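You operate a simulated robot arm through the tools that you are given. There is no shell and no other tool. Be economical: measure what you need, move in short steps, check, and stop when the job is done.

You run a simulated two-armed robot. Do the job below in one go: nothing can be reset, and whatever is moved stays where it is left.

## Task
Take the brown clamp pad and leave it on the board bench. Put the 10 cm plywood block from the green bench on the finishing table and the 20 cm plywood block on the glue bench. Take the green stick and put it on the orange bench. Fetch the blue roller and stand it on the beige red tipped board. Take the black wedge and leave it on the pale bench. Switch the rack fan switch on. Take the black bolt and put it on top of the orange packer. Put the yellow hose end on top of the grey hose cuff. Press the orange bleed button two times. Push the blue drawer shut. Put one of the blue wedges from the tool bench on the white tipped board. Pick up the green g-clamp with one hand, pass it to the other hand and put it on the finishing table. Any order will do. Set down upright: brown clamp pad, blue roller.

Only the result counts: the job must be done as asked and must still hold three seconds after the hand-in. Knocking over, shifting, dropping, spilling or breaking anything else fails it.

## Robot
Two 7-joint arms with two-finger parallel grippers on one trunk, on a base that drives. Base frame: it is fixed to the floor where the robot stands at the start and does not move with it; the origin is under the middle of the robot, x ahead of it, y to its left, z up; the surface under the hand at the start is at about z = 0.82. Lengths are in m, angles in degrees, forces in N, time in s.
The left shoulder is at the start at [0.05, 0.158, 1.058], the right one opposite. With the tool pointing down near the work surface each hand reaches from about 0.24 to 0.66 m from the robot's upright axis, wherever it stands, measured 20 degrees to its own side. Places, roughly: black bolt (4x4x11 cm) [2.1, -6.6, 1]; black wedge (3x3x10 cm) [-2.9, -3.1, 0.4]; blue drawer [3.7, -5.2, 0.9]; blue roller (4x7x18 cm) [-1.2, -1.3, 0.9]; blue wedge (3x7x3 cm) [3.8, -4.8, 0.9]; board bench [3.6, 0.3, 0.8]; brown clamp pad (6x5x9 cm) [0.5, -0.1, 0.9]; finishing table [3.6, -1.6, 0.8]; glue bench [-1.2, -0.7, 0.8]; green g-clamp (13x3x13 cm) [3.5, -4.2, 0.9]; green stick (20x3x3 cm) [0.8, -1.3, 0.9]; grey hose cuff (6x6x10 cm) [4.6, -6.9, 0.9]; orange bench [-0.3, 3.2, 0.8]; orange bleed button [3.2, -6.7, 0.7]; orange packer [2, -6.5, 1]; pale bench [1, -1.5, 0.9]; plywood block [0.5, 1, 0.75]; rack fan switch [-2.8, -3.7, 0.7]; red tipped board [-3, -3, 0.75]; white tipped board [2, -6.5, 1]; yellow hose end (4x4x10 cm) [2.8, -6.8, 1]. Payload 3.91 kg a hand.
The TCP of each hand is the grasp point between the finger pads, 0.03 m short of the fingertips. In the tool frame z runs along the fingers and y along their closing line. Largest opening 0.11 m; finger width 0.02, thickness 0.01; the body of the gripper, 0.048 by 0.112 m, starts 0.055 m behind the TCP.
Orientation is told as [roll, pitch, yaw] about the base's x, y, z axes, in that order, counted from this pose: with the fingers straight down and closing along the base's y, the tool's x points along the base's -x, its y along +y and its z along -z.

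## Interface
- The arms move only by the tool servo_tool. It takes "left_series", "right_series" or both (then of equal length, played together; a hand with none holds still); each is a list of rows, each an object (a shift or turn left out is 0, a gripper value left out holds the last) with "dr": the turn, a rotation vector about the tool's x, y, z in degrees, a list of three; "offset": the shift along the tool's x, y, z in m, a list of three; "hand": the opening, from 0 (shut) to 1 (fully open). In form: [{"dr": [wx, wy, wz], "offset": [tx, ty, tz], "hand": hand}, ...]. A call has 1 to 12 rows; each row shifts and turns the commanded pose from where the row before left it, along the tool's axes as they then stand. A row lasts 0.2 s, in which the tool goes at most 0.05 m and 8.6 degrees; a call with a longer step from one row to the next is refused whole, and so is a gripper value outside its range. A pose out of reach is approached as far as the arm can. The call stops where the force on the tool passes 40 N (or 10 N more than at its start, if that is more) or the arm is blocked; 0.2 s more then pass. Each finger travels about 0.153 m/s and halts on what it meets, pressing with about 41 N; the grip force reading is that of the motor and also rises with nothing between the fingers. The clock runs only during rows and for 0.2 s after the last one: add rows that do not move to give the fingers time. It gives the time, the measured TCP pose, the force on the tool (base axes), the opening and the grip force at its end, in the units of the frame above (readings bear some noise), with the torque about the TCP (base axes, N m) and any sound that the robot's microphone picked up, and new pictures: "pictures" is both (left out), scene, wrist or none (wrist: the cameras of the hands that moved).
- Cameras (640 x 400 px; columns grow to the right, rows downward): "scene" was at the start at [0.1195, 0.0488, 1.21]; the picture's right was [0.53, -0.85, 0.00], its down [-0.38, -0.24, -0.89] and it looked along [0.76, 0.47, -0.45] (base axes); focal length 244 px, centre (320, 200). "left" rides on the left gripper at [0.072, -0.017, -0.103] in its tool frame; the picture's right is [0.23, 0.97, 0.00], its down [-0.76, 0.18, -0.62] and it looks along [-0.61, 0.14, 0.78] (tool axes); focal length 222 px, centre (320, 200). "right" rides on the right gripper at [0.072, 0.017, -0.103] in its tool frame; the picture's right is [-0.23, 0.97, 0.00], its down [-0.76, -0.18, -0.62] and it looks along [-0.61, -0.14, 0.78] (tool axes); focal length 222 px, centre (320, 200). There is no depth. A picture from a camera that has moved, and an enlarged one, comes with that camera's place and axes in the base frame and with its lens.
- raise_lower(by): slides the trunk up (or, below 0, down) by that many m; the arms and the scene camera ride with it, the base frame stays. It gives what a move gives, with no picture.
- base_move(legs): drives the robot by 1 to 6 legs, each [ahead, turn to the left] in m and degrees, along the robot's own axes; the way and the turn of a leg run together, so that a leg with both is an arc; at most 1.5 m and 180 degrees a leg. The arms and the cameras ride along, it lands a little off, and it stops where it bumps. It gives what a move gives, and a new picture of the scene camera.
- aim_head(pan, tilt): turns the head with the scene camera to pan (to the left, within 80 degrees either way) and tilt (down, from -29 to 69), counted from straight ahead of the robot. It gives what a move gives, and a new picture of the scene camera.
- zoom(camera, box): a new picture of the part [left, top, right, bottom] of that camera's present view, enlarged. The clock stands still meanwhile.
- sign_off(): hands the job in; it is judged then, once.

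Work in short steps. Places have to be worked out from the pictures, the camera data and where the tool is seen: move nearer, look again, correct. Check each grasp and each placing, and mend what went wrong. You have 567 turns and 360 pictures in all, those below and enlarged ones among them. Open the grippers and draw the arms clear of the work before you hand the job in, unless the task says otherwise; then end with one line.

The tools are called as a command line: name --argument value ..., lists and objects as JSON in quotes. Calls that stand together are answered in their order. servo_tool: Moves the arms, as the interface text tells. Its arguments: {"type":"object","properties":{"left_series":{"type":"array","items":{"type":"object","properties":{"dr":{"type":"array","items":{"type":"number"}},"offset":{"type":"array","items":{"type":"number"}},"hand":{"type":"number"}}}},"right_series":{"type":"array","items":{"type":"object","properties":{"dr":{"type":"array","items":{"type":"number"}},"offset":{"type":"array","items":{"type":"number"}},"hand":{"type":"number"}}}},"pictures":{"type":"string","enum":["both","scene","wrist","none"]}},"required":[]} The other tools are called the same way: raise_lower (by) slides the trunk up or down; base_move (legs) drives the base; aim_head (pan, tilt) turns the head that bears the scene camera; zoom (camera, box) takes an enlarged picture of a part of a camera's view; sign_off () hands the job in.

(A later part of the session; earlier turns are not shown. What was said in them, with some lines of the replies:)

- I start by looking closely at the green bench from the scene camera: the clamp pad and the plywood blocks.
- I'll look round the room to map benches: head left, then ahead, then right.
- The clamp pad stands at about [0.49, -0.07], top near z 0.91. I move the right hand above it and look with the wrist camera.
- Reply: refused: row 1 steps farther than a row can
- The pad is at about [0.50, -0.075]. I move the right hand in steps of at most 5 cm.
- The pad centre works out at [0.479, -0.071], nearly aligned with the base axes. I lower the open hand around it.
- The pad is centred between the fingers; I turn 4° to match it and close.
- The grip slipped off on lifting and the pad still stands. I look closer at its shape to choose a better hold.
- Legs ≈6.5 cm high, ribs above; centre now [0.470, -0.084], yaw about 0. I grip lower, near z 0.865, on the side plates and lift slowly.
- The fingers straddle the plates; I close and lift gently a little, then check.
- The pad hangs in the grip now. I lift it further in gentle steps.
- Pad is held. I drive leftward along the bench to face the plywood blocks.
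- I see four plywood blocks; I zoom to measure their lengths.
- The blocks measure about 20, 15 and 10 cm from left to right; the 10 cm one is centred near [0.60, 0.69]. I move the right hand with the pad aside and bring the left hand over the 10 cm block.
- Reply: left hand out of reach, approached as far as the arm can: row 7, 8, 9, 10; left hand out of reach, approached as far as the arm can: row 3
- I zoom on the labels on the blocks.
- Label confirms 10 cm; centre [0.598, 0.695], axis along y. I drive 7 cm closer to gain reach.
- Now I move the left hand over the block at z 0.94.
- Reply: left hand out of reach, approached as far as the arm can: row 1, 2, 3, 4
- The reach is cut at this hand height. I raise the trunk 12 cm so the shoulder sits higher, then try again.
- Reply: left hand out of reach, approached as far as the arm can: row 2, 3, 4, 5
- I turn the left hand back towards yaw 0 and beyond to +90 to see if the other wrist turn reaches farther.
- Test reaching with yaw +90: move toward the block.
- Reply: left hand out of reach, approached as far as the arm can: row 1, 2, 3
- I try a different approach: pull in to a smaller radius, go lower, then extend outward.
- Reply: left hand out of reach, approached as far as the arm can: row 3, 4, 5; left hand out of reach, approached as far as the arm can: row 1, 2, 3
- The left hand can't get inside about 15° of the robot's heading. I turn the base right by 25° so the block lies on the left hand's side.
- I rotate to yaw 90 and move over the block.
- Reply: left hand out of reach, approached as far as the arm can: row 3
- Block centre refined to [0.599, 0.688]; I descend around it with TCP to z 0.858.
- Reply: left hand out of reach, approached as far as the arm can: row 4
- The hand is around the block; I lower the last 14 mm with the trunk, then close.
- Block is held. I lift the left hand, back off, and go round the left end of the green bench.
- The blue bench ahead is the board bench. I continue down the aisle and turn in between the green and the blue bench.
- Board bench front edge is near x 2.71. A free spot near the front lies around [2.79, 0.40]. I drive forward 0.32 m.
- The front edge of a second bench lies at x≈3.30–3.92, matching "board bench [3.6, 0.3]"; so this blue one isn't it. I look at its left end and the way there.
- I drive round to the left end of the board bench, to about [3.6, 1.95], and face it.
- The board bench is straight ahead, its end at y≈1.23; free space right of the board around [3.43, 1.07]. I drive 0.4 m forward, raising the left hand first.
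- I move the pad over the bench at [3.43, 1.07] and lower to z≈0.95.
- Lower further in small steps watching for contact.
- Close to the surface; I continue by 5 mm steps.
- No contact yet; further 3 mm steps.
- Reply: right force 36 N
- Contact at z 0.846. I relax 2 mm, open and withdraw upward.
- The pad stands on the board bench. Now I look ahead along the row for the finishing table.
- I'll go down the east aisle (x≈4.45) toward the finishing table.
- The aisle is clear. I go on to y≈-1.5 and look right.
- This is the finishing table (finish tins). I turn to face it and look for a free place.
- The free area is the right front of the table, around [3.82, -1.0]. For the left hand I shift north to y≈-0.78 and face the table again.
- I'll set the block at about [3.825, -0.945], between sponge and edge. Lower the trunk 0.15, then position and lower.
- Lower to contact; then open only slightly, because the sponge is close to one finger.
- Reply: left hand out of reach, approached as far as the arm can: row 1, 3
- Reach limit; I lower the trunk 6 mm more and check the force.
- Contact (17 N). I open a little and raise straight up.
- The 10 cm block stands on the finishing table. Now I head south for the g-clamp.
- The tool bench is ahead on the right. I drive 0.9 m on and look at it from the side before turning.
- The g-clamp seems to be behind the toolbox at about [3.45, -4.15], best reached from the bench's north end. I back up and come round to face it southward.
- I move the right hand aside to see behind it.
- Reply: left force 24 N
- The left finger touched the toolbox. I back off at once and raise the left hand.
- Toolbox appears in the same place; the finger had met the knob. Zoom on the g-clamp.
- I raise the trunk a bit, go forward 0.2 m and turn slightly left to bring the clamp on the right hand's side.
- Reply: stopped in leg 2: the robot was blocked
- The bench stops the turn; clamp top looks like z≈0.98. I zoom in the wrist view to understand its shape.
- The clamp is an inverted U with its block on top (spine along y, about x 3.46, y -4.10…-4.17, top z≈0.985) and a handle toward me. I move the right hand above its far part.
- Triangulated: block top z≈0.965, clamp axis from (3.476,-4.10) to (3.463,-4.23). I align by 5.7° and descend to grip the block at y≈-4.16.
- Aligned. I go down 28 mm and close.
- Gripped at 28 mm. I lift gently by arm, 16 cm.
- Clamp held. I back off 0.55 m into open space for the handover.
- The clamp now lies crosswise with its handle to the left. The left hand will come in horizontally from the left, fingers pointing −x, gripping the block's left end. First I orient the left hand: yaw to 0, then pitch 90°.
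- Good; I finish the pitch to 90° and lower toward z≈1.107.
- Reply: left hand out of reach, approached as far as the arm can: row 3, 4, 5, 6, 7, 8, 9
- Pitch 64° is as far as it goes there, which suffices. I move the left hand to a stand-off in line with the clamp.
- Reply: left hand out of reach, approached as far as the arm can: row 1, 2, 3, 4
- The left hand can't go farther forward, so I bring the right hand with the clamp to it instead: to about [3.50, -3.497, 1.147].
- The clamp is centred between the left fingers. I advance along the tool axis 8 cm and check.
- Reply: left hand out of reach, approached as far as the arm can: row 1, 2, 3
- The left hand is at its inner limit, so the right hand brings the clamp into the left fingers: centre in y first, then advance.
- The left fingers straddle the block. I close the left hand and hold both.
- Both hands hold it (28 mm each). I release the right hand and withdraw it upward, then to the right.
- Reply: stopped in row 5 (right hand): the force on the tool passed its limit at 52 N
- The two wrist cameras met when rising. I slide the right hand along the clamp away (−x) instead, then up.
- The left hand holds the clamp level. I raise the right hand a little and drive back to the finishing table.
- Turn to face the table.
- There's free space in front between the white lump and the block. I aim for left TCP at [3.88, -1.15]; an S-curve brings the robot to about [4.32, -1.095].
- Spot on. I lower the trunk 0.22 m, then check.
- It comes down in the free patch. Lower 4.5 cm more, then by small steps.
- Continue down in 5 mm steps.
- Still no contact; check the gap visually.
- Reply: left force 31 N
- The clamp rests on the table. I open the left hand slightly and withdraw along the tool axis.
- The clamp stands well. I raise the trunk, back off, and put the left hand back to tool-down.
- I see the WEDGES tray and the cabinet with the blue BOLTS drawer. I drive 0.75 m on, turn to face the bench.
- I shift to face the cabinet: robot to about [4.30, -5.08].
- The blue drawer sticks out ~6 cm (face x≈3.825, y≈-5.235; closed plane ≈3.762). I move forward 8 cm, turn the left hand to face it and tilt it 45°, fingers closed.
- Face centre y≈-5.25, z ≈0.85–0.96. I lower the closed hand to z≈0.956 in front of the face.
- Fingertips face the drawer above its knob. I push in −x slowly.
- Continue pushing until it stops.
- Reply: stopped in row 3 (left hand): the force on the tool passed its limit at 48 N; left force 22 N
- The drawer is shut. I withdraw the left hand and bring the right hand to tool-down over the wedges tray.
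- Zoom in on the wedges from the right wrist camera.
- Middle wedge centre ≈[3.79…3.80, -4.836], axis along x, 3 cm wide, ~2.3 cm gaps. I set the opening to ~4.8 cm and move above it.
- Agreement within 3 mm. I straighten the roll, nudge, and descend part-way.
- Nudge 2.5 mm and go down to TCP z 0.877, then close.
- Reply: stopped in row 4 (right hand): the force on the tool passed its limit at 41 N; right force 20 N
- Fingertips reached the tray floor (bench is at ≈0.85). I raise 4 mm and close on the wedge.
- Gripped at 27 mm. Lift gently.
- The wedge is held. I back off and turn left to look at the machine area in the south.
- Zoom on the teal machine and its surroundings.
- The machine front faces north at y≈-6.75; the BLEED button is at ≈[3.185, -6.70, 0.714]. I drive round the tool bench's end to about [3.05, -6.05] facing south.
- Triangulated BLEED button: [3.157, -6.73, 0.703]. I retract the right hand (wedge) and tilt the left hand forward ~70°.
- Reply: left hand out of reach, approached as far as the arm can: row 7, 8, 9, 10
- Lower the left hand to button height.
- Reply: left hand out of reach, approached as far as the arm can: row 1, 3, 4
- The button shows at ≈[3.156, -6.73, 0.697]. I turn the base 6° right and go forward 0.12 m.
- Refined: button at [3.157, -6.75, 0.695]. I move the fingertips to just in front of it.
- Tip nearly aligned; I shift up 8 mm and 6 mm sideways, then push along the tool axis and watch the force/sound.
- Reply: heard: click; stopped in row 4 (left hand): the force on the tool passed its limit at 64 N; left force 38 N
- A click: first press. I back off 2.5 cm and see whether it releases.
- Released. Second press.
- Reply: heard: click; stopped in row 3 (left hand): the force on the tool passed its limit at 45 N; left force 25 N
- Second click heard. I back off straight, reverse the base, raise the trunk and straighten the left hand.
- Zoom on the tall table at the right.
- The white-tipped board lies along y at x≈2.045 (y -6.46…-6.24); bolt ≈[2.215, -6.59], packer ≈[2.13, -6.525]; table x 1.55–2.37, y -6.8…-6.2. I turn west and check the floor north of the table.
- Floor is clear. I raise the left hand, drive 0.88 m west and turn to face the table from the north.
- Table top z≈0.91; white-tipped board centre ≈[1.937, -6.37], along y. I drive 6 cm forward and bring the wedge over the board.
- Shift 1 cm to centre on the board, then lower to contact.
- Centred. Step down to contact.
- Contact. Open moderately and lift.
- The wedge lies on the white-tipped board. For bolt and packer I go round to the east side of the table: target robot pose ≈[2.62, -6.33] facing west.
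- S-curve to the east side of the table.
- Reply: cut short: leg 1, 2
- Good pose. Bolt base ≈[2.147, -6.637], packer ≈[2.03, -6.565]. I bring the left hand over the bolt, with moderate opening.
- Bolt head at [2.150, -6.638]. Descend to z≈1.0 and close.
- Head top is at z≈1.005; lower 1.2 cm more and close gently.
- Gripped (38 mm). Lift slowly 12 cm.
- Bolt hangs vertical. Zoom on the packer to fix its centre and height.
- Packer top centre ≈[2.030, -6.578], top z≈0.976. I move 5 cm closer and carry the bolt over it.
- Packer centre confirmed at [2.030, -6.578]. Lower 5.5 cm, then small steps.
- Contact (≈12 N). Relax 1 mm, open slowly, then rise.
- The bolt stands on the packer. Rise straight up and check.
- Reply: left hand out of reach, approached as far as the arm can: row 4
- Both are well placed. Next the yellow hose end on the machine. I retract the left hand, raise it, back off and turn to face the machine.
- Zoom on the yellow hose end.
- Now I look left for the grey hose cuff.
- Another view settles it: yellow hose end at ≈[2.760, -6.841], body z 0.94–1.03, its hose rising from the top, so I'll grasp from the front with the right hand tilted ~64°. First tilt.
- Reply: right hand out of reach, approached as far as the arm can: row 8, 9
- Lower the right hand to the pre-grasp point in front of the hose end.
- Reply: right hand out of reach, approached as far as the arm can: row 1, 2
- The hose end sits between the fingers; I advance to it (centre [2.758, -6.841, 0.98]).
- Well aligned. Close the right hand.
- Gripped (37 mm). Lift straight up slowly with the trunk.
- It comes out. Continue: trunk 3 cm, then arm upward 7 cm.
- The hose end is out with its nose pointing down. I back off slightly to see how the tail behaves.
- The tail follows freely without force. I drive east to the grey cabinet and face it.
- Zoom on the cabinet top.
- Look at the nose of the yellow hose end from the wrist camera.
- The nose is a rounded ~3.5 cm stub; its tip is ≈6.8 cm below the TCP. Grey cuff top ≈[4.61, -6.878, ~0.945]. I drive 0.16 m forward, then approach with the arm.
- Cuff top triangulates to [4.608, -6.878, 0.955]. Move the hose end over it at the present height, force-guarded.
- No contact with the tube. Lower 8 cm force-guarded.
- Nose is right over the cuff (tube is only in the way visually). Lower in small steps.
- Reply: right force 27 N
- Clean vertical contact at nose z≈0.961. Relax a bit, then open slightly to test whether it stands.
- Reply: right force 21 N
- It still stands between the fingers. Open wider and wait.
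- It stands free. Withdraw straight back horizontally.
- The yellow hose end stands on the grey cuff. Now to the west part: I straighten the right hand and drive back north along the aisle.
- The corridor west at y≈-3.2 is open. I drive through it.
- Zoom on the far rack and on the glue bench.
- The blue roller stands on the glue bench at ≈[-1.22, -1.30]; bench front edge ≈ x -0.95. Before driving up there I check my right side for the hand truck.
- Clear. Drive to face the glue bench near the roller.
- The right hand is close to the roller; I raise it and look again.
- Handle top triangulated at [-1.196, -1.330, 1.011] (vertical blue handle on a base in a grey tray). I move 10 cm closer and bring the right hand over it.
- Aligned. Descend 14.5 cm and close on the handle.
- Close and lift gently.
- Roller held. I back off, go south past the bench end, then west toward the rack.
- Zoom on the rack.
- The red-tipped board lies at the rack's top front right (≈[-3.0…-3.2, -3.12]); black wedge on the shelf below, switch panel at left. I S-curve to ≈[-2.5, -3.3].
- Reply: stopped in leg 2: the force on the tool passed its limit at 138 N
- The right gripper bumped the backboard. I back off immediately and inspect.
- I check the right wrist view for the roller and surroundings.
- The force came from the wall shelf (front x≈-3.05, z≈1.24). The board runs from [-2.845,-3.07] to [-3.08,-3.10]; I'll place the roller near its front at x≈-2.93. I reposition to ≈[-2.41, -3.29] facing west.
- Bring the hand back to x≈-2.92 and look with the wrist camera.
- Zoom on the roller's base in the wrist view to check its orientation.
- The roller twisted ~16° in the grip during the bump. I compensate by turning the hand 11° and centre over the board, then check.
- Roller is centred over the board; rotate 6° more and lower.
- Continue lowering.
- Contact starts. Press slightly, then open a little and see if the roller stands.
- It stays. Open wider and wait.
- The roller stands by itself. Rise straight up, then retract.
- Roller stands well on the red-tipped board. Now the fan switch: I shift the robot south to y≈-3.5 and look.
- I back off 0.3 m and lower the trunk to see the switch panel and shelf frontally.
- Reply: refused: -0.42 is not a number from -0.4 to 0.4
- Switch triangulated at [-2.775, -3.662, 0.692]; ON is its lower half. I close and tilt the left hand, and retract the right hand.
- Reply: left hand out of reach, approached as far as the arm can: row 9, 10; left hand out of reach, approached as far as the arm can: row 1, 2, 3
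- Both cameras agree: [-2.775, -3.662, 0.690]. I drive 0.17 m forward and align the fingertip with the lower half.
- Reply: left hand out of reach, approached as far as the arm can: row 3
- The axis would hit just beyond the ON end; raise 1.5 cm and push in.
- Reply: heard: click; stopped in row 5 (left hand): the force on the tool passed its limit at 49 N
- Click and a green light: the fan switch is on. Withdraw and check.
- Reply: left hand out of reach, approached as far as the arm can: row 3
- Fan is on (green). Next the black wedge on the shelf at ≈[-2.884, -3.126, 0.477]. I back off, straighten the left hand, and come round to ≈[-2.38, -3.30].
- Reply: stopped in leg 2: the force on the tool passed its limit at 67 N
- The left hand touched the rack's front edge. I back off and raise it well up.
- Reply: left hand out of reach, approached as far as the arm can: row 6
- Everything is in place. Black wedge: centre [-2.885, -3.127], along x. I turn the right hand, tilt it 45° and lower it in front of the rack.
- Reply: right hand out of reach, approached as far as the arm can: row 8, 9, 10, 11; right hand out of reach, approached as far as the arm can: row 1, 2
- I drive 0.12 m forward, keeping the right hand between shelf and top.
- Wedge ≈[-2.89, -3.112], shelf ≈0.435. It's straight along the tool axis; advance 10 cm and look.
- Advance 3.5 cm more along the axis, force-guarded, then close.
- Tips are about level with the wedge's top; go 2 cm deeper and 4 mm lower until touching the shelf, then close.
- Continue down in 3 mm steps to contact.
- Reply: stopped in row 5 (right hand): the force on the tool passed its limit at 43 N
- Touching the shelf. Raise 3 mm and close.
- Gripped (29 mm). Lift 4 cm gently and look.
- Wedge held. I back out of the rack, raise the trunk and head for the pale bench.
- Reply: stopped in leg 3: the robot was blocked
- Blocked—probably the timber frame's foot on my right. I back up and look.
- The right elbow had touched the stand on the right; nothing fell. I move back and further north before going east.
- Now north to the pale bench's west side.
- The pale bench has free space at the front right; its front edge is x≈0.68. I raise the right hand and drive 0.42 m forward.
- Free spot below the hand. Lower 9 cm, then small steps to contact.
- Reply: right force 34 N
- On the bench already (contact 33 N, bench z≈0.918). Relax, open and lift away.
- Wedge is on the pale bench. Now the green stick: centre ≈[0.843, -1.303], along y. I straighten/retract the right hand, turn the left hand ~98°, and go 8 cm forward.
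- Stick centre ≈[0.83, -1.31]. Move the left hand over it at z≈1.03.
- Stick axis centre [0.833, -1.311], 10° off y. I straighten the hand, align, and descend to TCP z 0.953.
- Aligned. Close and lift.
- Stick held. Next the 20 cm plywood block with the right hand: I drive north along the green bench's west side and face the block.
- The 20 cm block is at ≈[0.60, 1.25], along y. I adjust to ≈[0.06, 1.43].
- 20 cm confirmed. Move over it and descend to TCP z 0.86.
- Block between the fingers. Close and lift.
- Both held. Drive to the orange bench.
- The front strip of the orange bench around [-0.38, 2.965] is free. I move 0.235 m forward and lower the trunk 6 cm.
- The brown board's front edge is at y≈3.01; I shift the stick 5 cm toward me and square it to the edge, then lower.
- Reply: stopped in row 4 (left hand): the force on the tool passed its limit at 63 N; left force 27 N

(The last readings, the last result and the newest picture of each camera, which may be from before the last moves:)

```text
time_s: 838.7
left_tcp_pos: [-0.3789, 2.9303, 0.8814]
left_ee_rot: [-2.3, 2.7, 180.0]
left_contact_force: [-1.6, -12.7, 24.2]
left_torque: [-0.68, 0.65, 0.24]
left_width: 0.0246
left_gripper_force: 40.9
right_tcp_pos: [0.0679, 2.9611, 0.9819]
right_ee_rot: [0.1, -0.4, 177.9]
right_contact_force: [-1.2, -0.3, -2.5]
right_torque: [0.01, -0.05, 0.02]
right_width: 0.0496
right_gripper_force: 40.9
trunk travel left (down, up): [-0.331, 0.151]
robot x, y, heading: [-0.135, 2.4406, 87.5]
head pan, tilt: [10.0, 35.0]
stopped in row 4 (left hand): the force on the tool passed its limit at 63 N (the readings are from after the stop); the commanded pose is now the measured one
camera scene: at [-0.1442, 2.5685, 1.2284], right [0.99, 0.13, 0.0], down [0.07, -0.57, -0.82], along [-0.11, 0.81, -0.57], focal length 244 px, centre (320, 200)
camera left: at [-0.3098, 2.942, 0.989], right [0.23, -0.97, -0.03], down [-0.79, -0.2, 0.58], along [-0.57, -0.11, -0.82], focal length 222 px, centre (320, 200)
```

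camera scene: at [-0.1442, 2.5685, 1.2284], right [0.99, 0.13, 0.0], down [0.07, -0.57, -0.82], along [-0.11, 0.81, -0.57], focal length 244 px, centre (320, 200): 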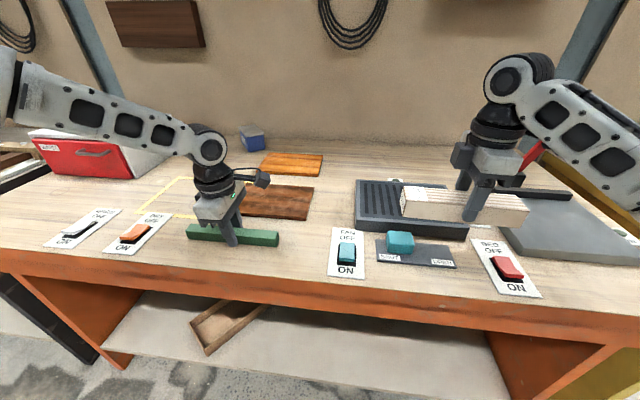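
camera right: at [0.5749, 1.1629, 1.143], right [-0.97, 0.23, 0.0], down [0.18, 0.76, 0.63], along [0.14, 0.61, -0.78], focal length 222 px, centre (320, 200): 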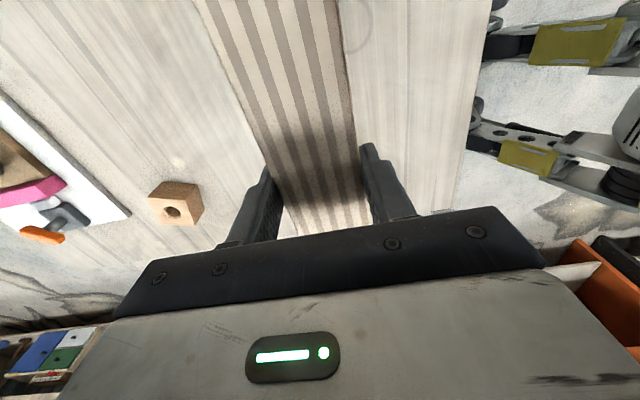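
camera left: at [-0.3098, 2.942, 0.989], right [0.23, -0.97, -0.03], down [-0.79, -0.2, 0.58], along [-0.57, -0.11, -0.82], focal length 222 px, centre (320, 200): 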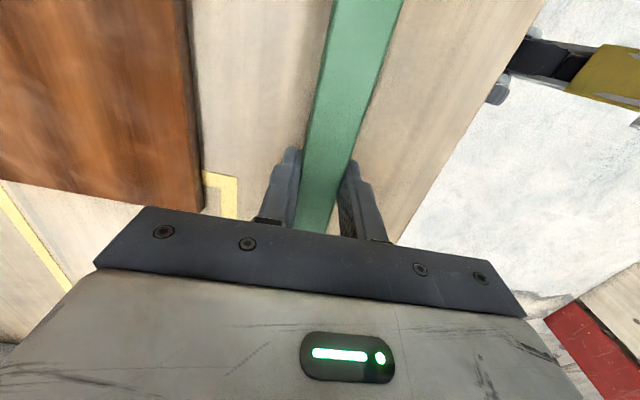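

On the bench (z≈0.845). Relax, open, rise.

servo_tool --left_series '[{"offset": [0, 0, -0.003]}, {"hand": 0.4}, {"hand": 0.5}, {"hand": 0.5}, {"offset": [0, 0, -0.03]}, {"offset": [0, 0, -0.045]}, {"offset": [0, 0, -0.045]}, {"offset": [0, 0, -0.045]}, {"offset": [0, 0, -0.045]}, {}]' --pictures "scene"

```text
time_s: 840.9
left_tcp_pos: [-0.3921, 2.9249, 1.0914]
left_ee_rot: [-2.1, 2.8, 179.9]
left_contact_force: [0.0, -0.5, -0.5]
left_torque: [-0.03, 0.03, 0.0]
left_width: 0.0548
left_gripper_force: 0.1
right_tcp_pos: [0.067, 2.962, 0.9817]
right_ee_rot: [0.3, -0.4, 178.0]
right_contact_force: [0.1, 0.1, -2.2]
right_torque: [0.0, -0.02, 0.01]
right_width: 0.0497
right_gripper_force: 40.9
trunk travel left (down, up): [-0.331, 0.151]
robot x, y, heading: [-0.1399, 2.4397, 87.4]
head pan, tilt: [10.0, 35.0]
camera scene: at [-0.145, 2.5711, 1.2277], right [0.99, 0.13, 0.0], down [0.07, -0.57, -0.82], along [-0.11, 0.81, -0.57], focal length 244 px, centre (320, 200)
```

scene: 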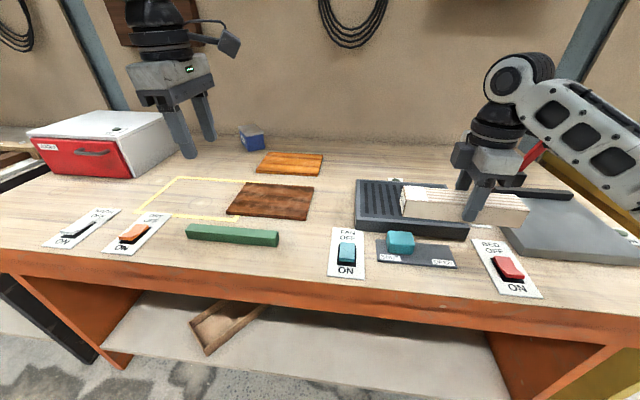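

The stick is on the orange bench. Last: the 20 cm block to the glue bench. Raise the trunk and drive south.

raise_lower --by 0.12

base_move --legs '[[-0.35, 0], [0, 92], [0, 91], [1.4, 0], [1.2, 0], [0, -91]]'

aim_head --pan 0 --tilt 30

```text
time_s: 842.4
left_tcp_pos: [-0.3924, 2.926, 1.2101]
left_ee_rot: [-2.1, 2.7, 180.0]
left_contact_force: [0.1, -0.8, -1.4]
left_torque: [-0.03, -0.01, -0.03]
left_width: 0.0552
left_gripper_force: 0.0
right_tcp_pos: [0.0667, 2.9632, 1.1005]
right_ee_rot: [0.2, -0.4, 178.0]
right_contact_force: [0.0, 0.6, -2.5]
right_torque: [-0.01, -0.07, 0.01]
right_width: 0.0497
right_gripper_force: 40.7
trunk travel left (down, up): [-0.451, 0.031]
robot x, y, heading: [-0.1393, 2.4438, 87.5]
head pan, tilt: [10.0, 35.0]
```

```text
time_s: 868.5
left_tcp_pos: [-0.425, -0.7884, 1.2101]
left_ee_rot: [-2.2, 2.8, -82.5]
left_contact_force: [-0.1, 0.1, 0.6]
left_torque: [-0.01, 0.0, 0.0]
left_width: 0.0547
left_gripper_force: 0.0
right_tcp_pos: [-0.5228, -0.3391, 1.1006]
right_ee_rot: [0.2, -0.4, -84.5]
right_contact_force: [-0.8, 0.8, -1.4]
right_torque: [0.03, -0.04, -0.02]
right_width: 0.0498
right_gripper_force: 40.7
trunk travel left (down, up): [-0.451, 0.031]
robot x, y, heading: [0.0132, -0.4735, -175.1]
head pan, tilt: [10.0, 35.0]
camera scene: at [-0.1054, -0.4993, 1.3477], right [-0.26, 0.97, 0.0], down [0.55, 0.15, -0.82], along [-0.79, -0.21, -0.57], focal length 244 px, centre (320, 200)
```

scene: 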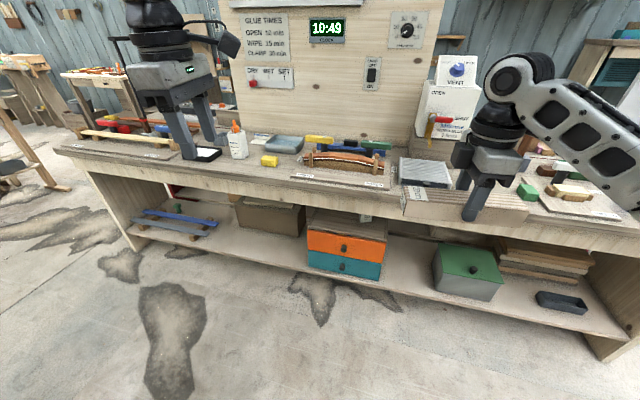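

```text
time_s: 869.2
left_tcp_pos: [-0.424, -0.7891, 1.2114]
left_ee_rot: [-2.1, 2.8, -82.5]
left_contact_force: [-0.2, 0.2, 0.0]
left_torque: [-0.01, 0.0, 0.01]
left_width: 0.0549
left_gripper_force: 0.0
right_tcp_pos: [-0.5243, -0.3381, 1.1004]
right_ee_rot: [0.1, -0.3, -84.5]
right_contact_force: [0.1, 0.5, -1.8]
right_torque: [0.01, 0.0, 0.02]
right_width: 0.0498
right_gripper_force: 40.6
trunk travel left (down, up): [-0.451, 0.031]
robot x, y, heading: [0.0168, -0.4741, -175.0]
head pan, tilt: [0.0, 30.0]
camera scene: at [-0.1104, -0.4846, 1.3555], right [-0.09, 1.0, 0.0], down [0.5, 0.04, -0.87], along [-0.86, -0.08, -0.5], focal length 244 px, centre (320, 200)
```

scene: 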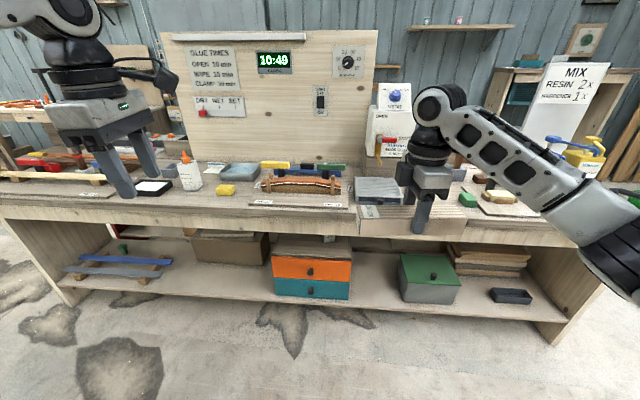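

Drive closer and look for a free spot on the glue bench.

base_move --legs '[[0, -5], [0.3, 0]]'

aim_head --pan 10 --tilt 40

```text
time_s: 871.7
left_tcp_pos: [-0.7445, -0.751, 1.2105]
left_ee_rot: [-2.1, 2.8, -87.4]
left_contact_force: [-0.2, -0.1, -0.7]
left_torque: [0.0, -0.02, -0.02]
left_width: 0.055
left_gripper_force: 0.0
right_tcp_pos: [-0.8032, -0.2926, 1.1003]
right_ee_rot: [0.3, -0.4, -89.2]
right_contact_force: [0.6, 0.1, -1.8]
right_torque: [0.04, -0.01, -0.01]
right_width: 0.0495
right_gripper_force: 40.6
trunk travel left (down, up): [-0.451, 0.031]
robot x, y, heading: [-0.277, -0.4752, -179.9]
head pan, tilt: [0.0, 30.0]
camera scene: at [-0.4049, -0.474, 1.3554], right [0.0, 1.0, 0.0], down [0.5, 0.0, -0.87], along [-0.87, 0.0, -0.5], focal length 244 px, centre (320, 200)
```

scene: 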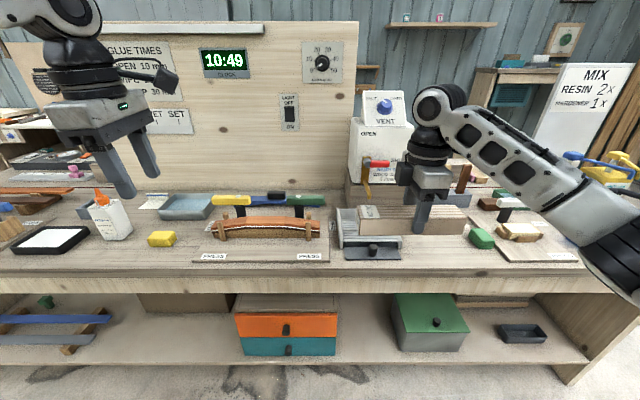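

```text
time_s: 872.4
left_tcp_pos: [-0.744, -0.75, 1.2121]
left_ee_rot: [-2.1, 2.8, -87.2]
left_contact_force: [0.4, 0.3, 0.1]
left_torque: [0.0, -0.01, -0.02]
left_width: 0.055
left_gripper_force: 0.1
right_tcp_pos: [-0.8032, -0.2952, 1.1005]
right_ee_rot: [0.1, -0.3, -89.3]
right_contact_force: [-0.4, -0.2, -1.5]
right_torque: [0.04, 0.02, -0.01]
right_width: 0.0497
right_gripper_force: 40.9
trunk travel left (down, up): [-0.451, 0.031]
robot x, y, heading: [-0.2786, -0.472, -179.9]
head pan, tilt: [10.0, 40.0]
camera scene: at [-0.3974, -0.4886, 1.3402], right [-0.18, 0.98, 0.0], down [0.63, 0.11, -0.77], along [-0.75, -0.13, -0.64], focal length 244 px, centre (320, 200)
```

scene: 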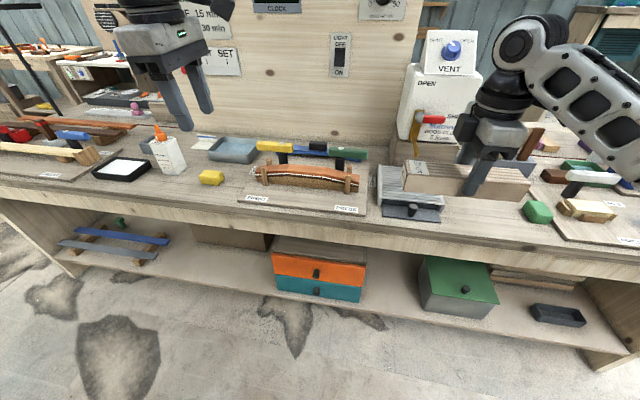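

A free strip lies at ≈[-0.945, -1.02] (between white tray and press board, in front of the sponge). I move south to ≈[-0.41, -1.21].

base_move --legs '[[0, 90], [0.74, 0], [0, -90], [0.1, 0]]'

aim_head --pan -15 --tilt 45

```text
time_s: 884.9
left_tcp_pos: [-0.8297, -1.5367, 1.2111]
left_ee_rot: [-2.1, 2.9, -85.6]
left_contact_force: [-0.4, 0.2, 0.3]
left_torque: [0.0, -0.03, 0.01]
left_width: 0.0549
left_gripper_force: 0.1
right_tcp_pos: [-0.9038, -1.0816, 1.1003]
right_ee_rot: [0.1, -0.4, -87.7]
right_contact_force: [-0.5, 0.1, -2.6]
right_torque: [0.0, -0.04, 0.0]
right_width: 0.0496
right_gripper_force: 41.1
trunk travel left (down, up): [-0.451, 0.031]
robot x, y, heading: [-0.3669, -1.2443, -178.1]
head pan, tilt: [10.0, 40.0]
camera scene: at [-0.4921, -1.2637, 1.3401], right [-0.21, 0.98, 0.0], down [0.63, 0.13, -0.77], along [-0.75, -0.16, -0.64], focal length 244 px, centre (320, 200)
```

scene: 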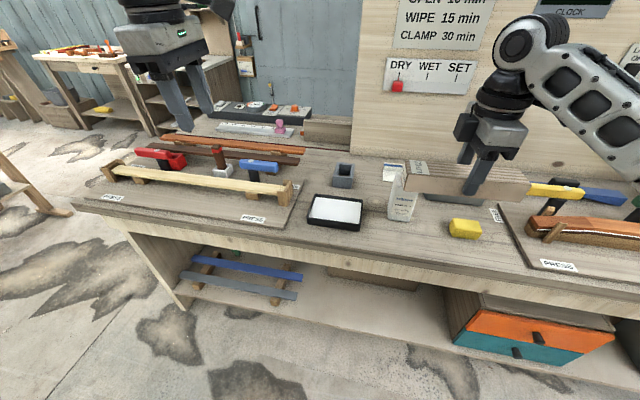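

```text
time_s: 885.7
left_tcp_pos: [-0.8287, -1.5364, 1.2116]
left_ee_rot: [-2.2, 2.8, -85.6]
left_contact_force: [-0.2, -0.5, 0.4]
left_torque: [-0.03, 0.0, 0.0]
left_width: 0.055
left_gripper_force: 0.0
right_tcp_pos: [-0.9029, -1.0823, 1.1002]
right_ee_rot: [0.3, -0.3, -87.6]
right_contact_force: [0.5, 0.6, -1.4]
right_torque: [0.0, 0.03, -0.05]
right_width: 0.0497
right_gripper_force: 40.8
trunk travel left (down, up): [-0.451, 0.031]
robot x, y, heading: [-0.3675, -1.2467, -178.2]
head pan, tilt: [-15.0, 45.0]
camera scene: at [-0.4873, -1.2277, 1.3329], right [0.23, 0.97, 0.0], down [0.69, -0.16, -0.71], along [-0.69, 0.16, -0.71], focal length 244 px, centre (320, 200)
```

scene: 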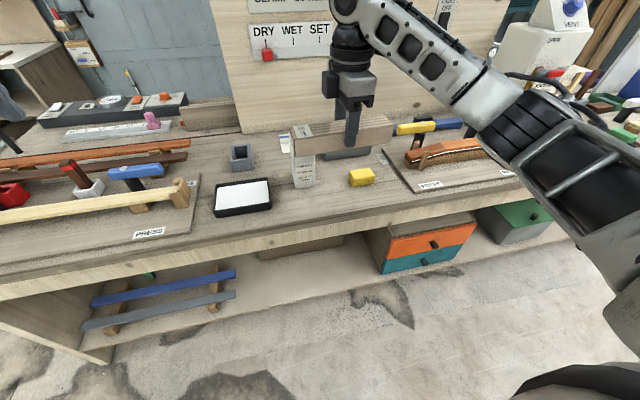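

The spot [-0.948, -1.05] is free (x -0.91…-0.99). Lower the trunk 10 cm and bring the block down.

raise_lower --by -0.1

servo_tool --right_series '[{"offset": [0.017, -0.022, 0]}, {"offset": [0.017, -0.022, 0]}, {"offset": [0, 0, 0.035]}, {"offset": [0, 0, 0.035]}, {}]' --pictures "both"

```text
time_s: 887.1
left_tcp_pos: [-0.8296, -1.5364, 1.1121]
left_ee_rot: [-2.2, 2.9, -85.5]
left_contact_force: [0.7, -0.5, -1.0]
left_torque: [0.0, -0.01, -0.01]
left_width: 0.0548
left_gripper_force: 0.1
right_tcp_pos: [-0.9041, -1.0812, 1.0002]
right_ee_rot: [0.1, -0.4, -87.6]
right_contact_force: [0.3, -0.8, -2.4]
right_torque: [0.04, 0.02, 0.0]
right_width: 0.0498
right_gripper_force: 40.7
trunk travel left (down, up): [-0.351, 0.131]
robot x, y, heading: [-0.3637, -1.242, -178.1]
head pan, tilt: [-15.0, 45.0]
```

```text
time_s: 888.3
left_tcp_pos: [-0.8295, -1.5361, 1.1105]
left_ee_rot: [-2.2, 2.8, -85.7]
left_contact_force: [-0.7, -0.4, -0.3]
left_torque: [-0.02, 0.0, 0.01]
left_width: 0.055
left_gripper_force: 0.0
right_tcp_pos: [-0.9511, -1.0502, 0.929]
right_ee_rot: [0.1, -0.3, -87.5]
right_contact_force: [0.5, 0.1, -2.4]
right_torque: [0.0, 0.01, 0.0]
right_width: 0.05
right_gripper_force: 41.4
trunk travel left (down, up): [-0.351, 0.131]
robot x, y, heading: [-0.3694, -1.2463, -178.2]
head pan, tilt: [-15.0, 45.0]
camera scene: at [-0.4871, -1.2277, 1.2329], right [0.23, 0.97, 0.0], down [0.69, -0.16, -0.71], along [-0.69, 0.16, -0.71], focal length 244 px, centre (320, 200)
camera right: at [-0.9378, -0.9755, 1.0305], right [0.98, -0.18, 0.0], down [-0.15, -0.76, 0.63], along [-0.11, -0.62, -0.78], focal length 222 px, centre (320, 200)
```

scene: 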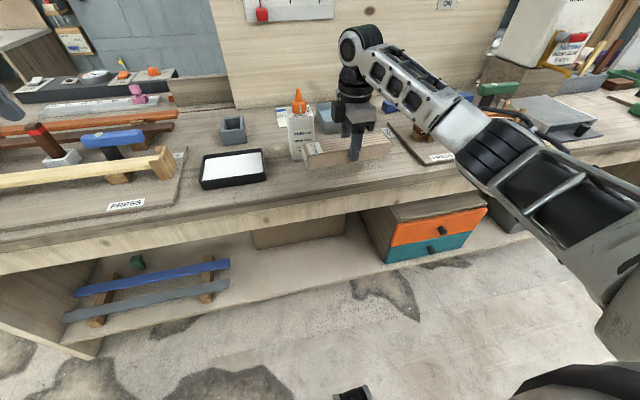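
right: 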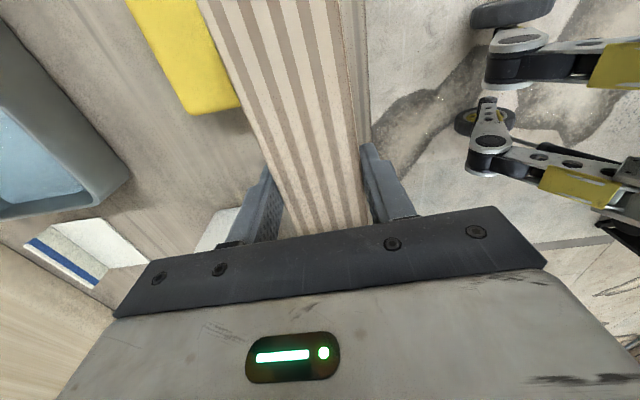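

Clearances OK (sponge 2.4 cm behind). Lower to contact.

servo_tool --right_series '[{"offset": [0, 0, 0.02]}, {"offset": [0, 0, 0.015]}, {"offset": [0, 0, 0.006]}, {"offset": [0, 0, 0.005]}, {"offset": [0, 0, 0.004]}]' --pictures "none"

```text
time_s: 889.5
left_tcp_pos: [-0.829, -1.5363, 1.1122]
left_ee_rot: [-2.3, 2.7, -85.6]
left_contact_force: [0.5, 0.0, -0.3]
left_torque: [-0.01, -0.01, 0.02]
left_width: 0.055
left_gripper_force: 0.0
right_tcp_pos: [-0.9492, -1.05, 0.8814]
right_ee_rot: [-0.2, -0.5, -87.6]
right_contact_force: [0.9, 1.4, 10.9]
right_torque: [-0.32, -0.36, 0.15]
right_width: 0.0496
right_gripper_force: 41.2
trunk travel left (down, up): [-0.351, 0.131]
robot x, y, heading: [-0.3653, -1.2488, -178.1]
head pan, tilt: [-15.0, 45.0]
```

Contact at z 0.881. Open slightly and rise.

servo_tool --right_series '[{"hand": 0.55}, {"hand": 0.6}, {"hand": 0.62}, {"offset": [0, 0, -0.02]}, {"offset": [0, 0, -0.04]}, {"offset": [0, 0, -0.045]}, {"offset": [0, 0, -0.045]}, {"offset": [0, 0, -0.045]}, {}]' --pictures "scene"

zoom --camera "scene" --box '[180, 80, 480, 230]'

```text
time_s: 891.5
left_tcp_pos: [-0.8296, -1.536, 1.1123]
left_ee_rot: [-2.2, 2.8, -85.6]
left_contact_force: [-0.3, -1.0, 0.3]
left_torque: [-0.02, 0.0, 0.04]
left_width: 0.0551
left_gripper_force: 0.0
right_tcp_pos: [-0.9498, -1.0467, 1.0761]
right_ee_rot: [0.2, -0.3, -87.5]
right_contact_force: [0.3, 1.1, -0.2]
right_torque: [0.01, 0.04, 0.0]
right_width: 0.0685
right_gripper_force: 0.0
trunk travel left (down, up): [-0.351, 0.131]
robot x, y, heading: [-0.3652, -1.2463, -178.3]
head pan, tilt: [-15.0, 45.0]
camera scene: at [-0.4871, -1.2276, 1.2329], right [0.23, 0.97, 0.0], down [0.69, -0.16, -0.71], along [-0.69, 0.16, -0.71], focal length 244 px, centre (320, 200)
```

scene: 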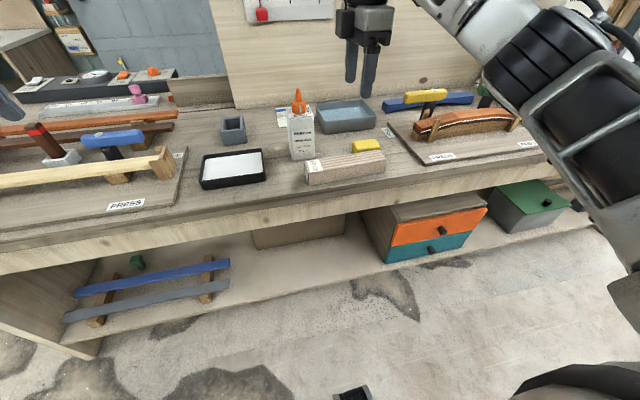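

```text
2.13 times, centred on (330, 155) of scene
camera zoom: at [-0.4871, -1.2276, 1.2329], right [0.23, 0.97, 0.0], down [0.69, -0.16, -0.71], along [-0.69, 0.16, -0.71], focal length 521 px, centre (299, 296)
```

zoom: 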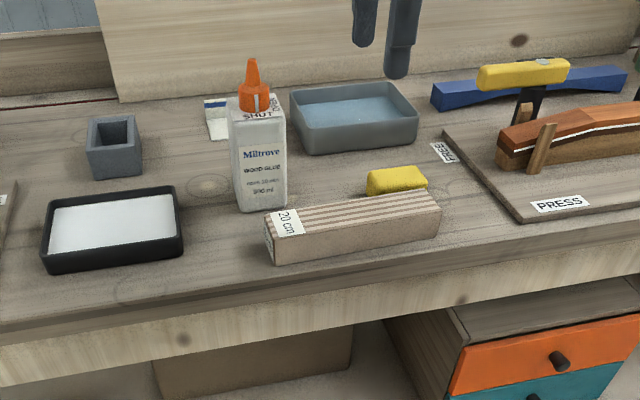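

All items are placed. I open both hands, back clear of the bench, and hand in.

servo_tool --left_series '[{"hand": 1}, {}, {}]' --right_series '[{"hand": 1}, {}, {}]' --pictures "none"

base_move --legs '[[-0.3, 0]]'

sign_off

```text
time_s: 892.3
left_tcp_pos: [-0.8286, -1.5378, 1.1108]
left_ee_rot: [-2.3, 2.9, -85.6]
left_contact_force: [0.6, 0.7, -0.1]
left_torque: [0.02, 0.0, 0.0]
left_width: 0.1099
left_gripper_force: 0.1
right_tcp_pos: [-0.9487, -1.0466, 1.0762]
right_ee_rot: [0.1, -0.5, -87.5]
right_contact_force: [0.0, -0.5, -0.1]
right_torque: [0.0, -0.01, 0.01]
right_width: 0.1097
right_gripper_force: 0.1
trunk travel left (down, up): [-0.351, 0.131]
robot x, y, heading: [-0.3691, -1.2461, -178.2]
head pan, tilt: [-15.0, 45.0]
```

```text
time_s: 894.3
left_tcp_pos: [-0.5263, -1.5259, 1.1119]
left_ee_rot: [-2.2, 2.7, -85.8]
left_contact_force: [0.9, -1.2, 0.7]
left_torque: [-0.01, 0.01, 0.02]
left_width: 0.11
left_gripper_force: 0.1
right_tcp_pos: [-0.6445, -1.0348, 1.0762]
right_ee_rot: [0.2, -0.4, -87.5]
right_contact_force: [-0.1, -0.1, 0.2]
right_torque: [-0.03, 0.01, 0.03]
right_width: 0.1099
right_gripper_force: 0.0
trunk travel left (down, up): [-0.351, 0.131]
robot x, y, heading: [-0.0624, -1.2395, -178.4]
head pan, tilt: [-15.0, 45.0]
camera scene: at [-0.1829, -1.2176, 1.233], right [0.23, 0.97, 0.0], down [0.69, -0.16, -0.71], along [-0.69, 0.16, -0.71], focal length 244 px, centre (320, 200)
```

scene: 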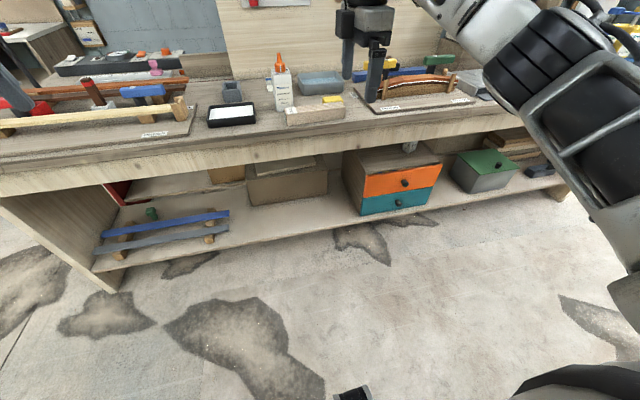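

```text
The job is handed in.
```

All thirteen parts of the job were carried out and the job is handed in; four bumps along the way (toolbox knob, rack wall shelf, timber stand, rack edge) left nothing visibly knocked over or shifted.
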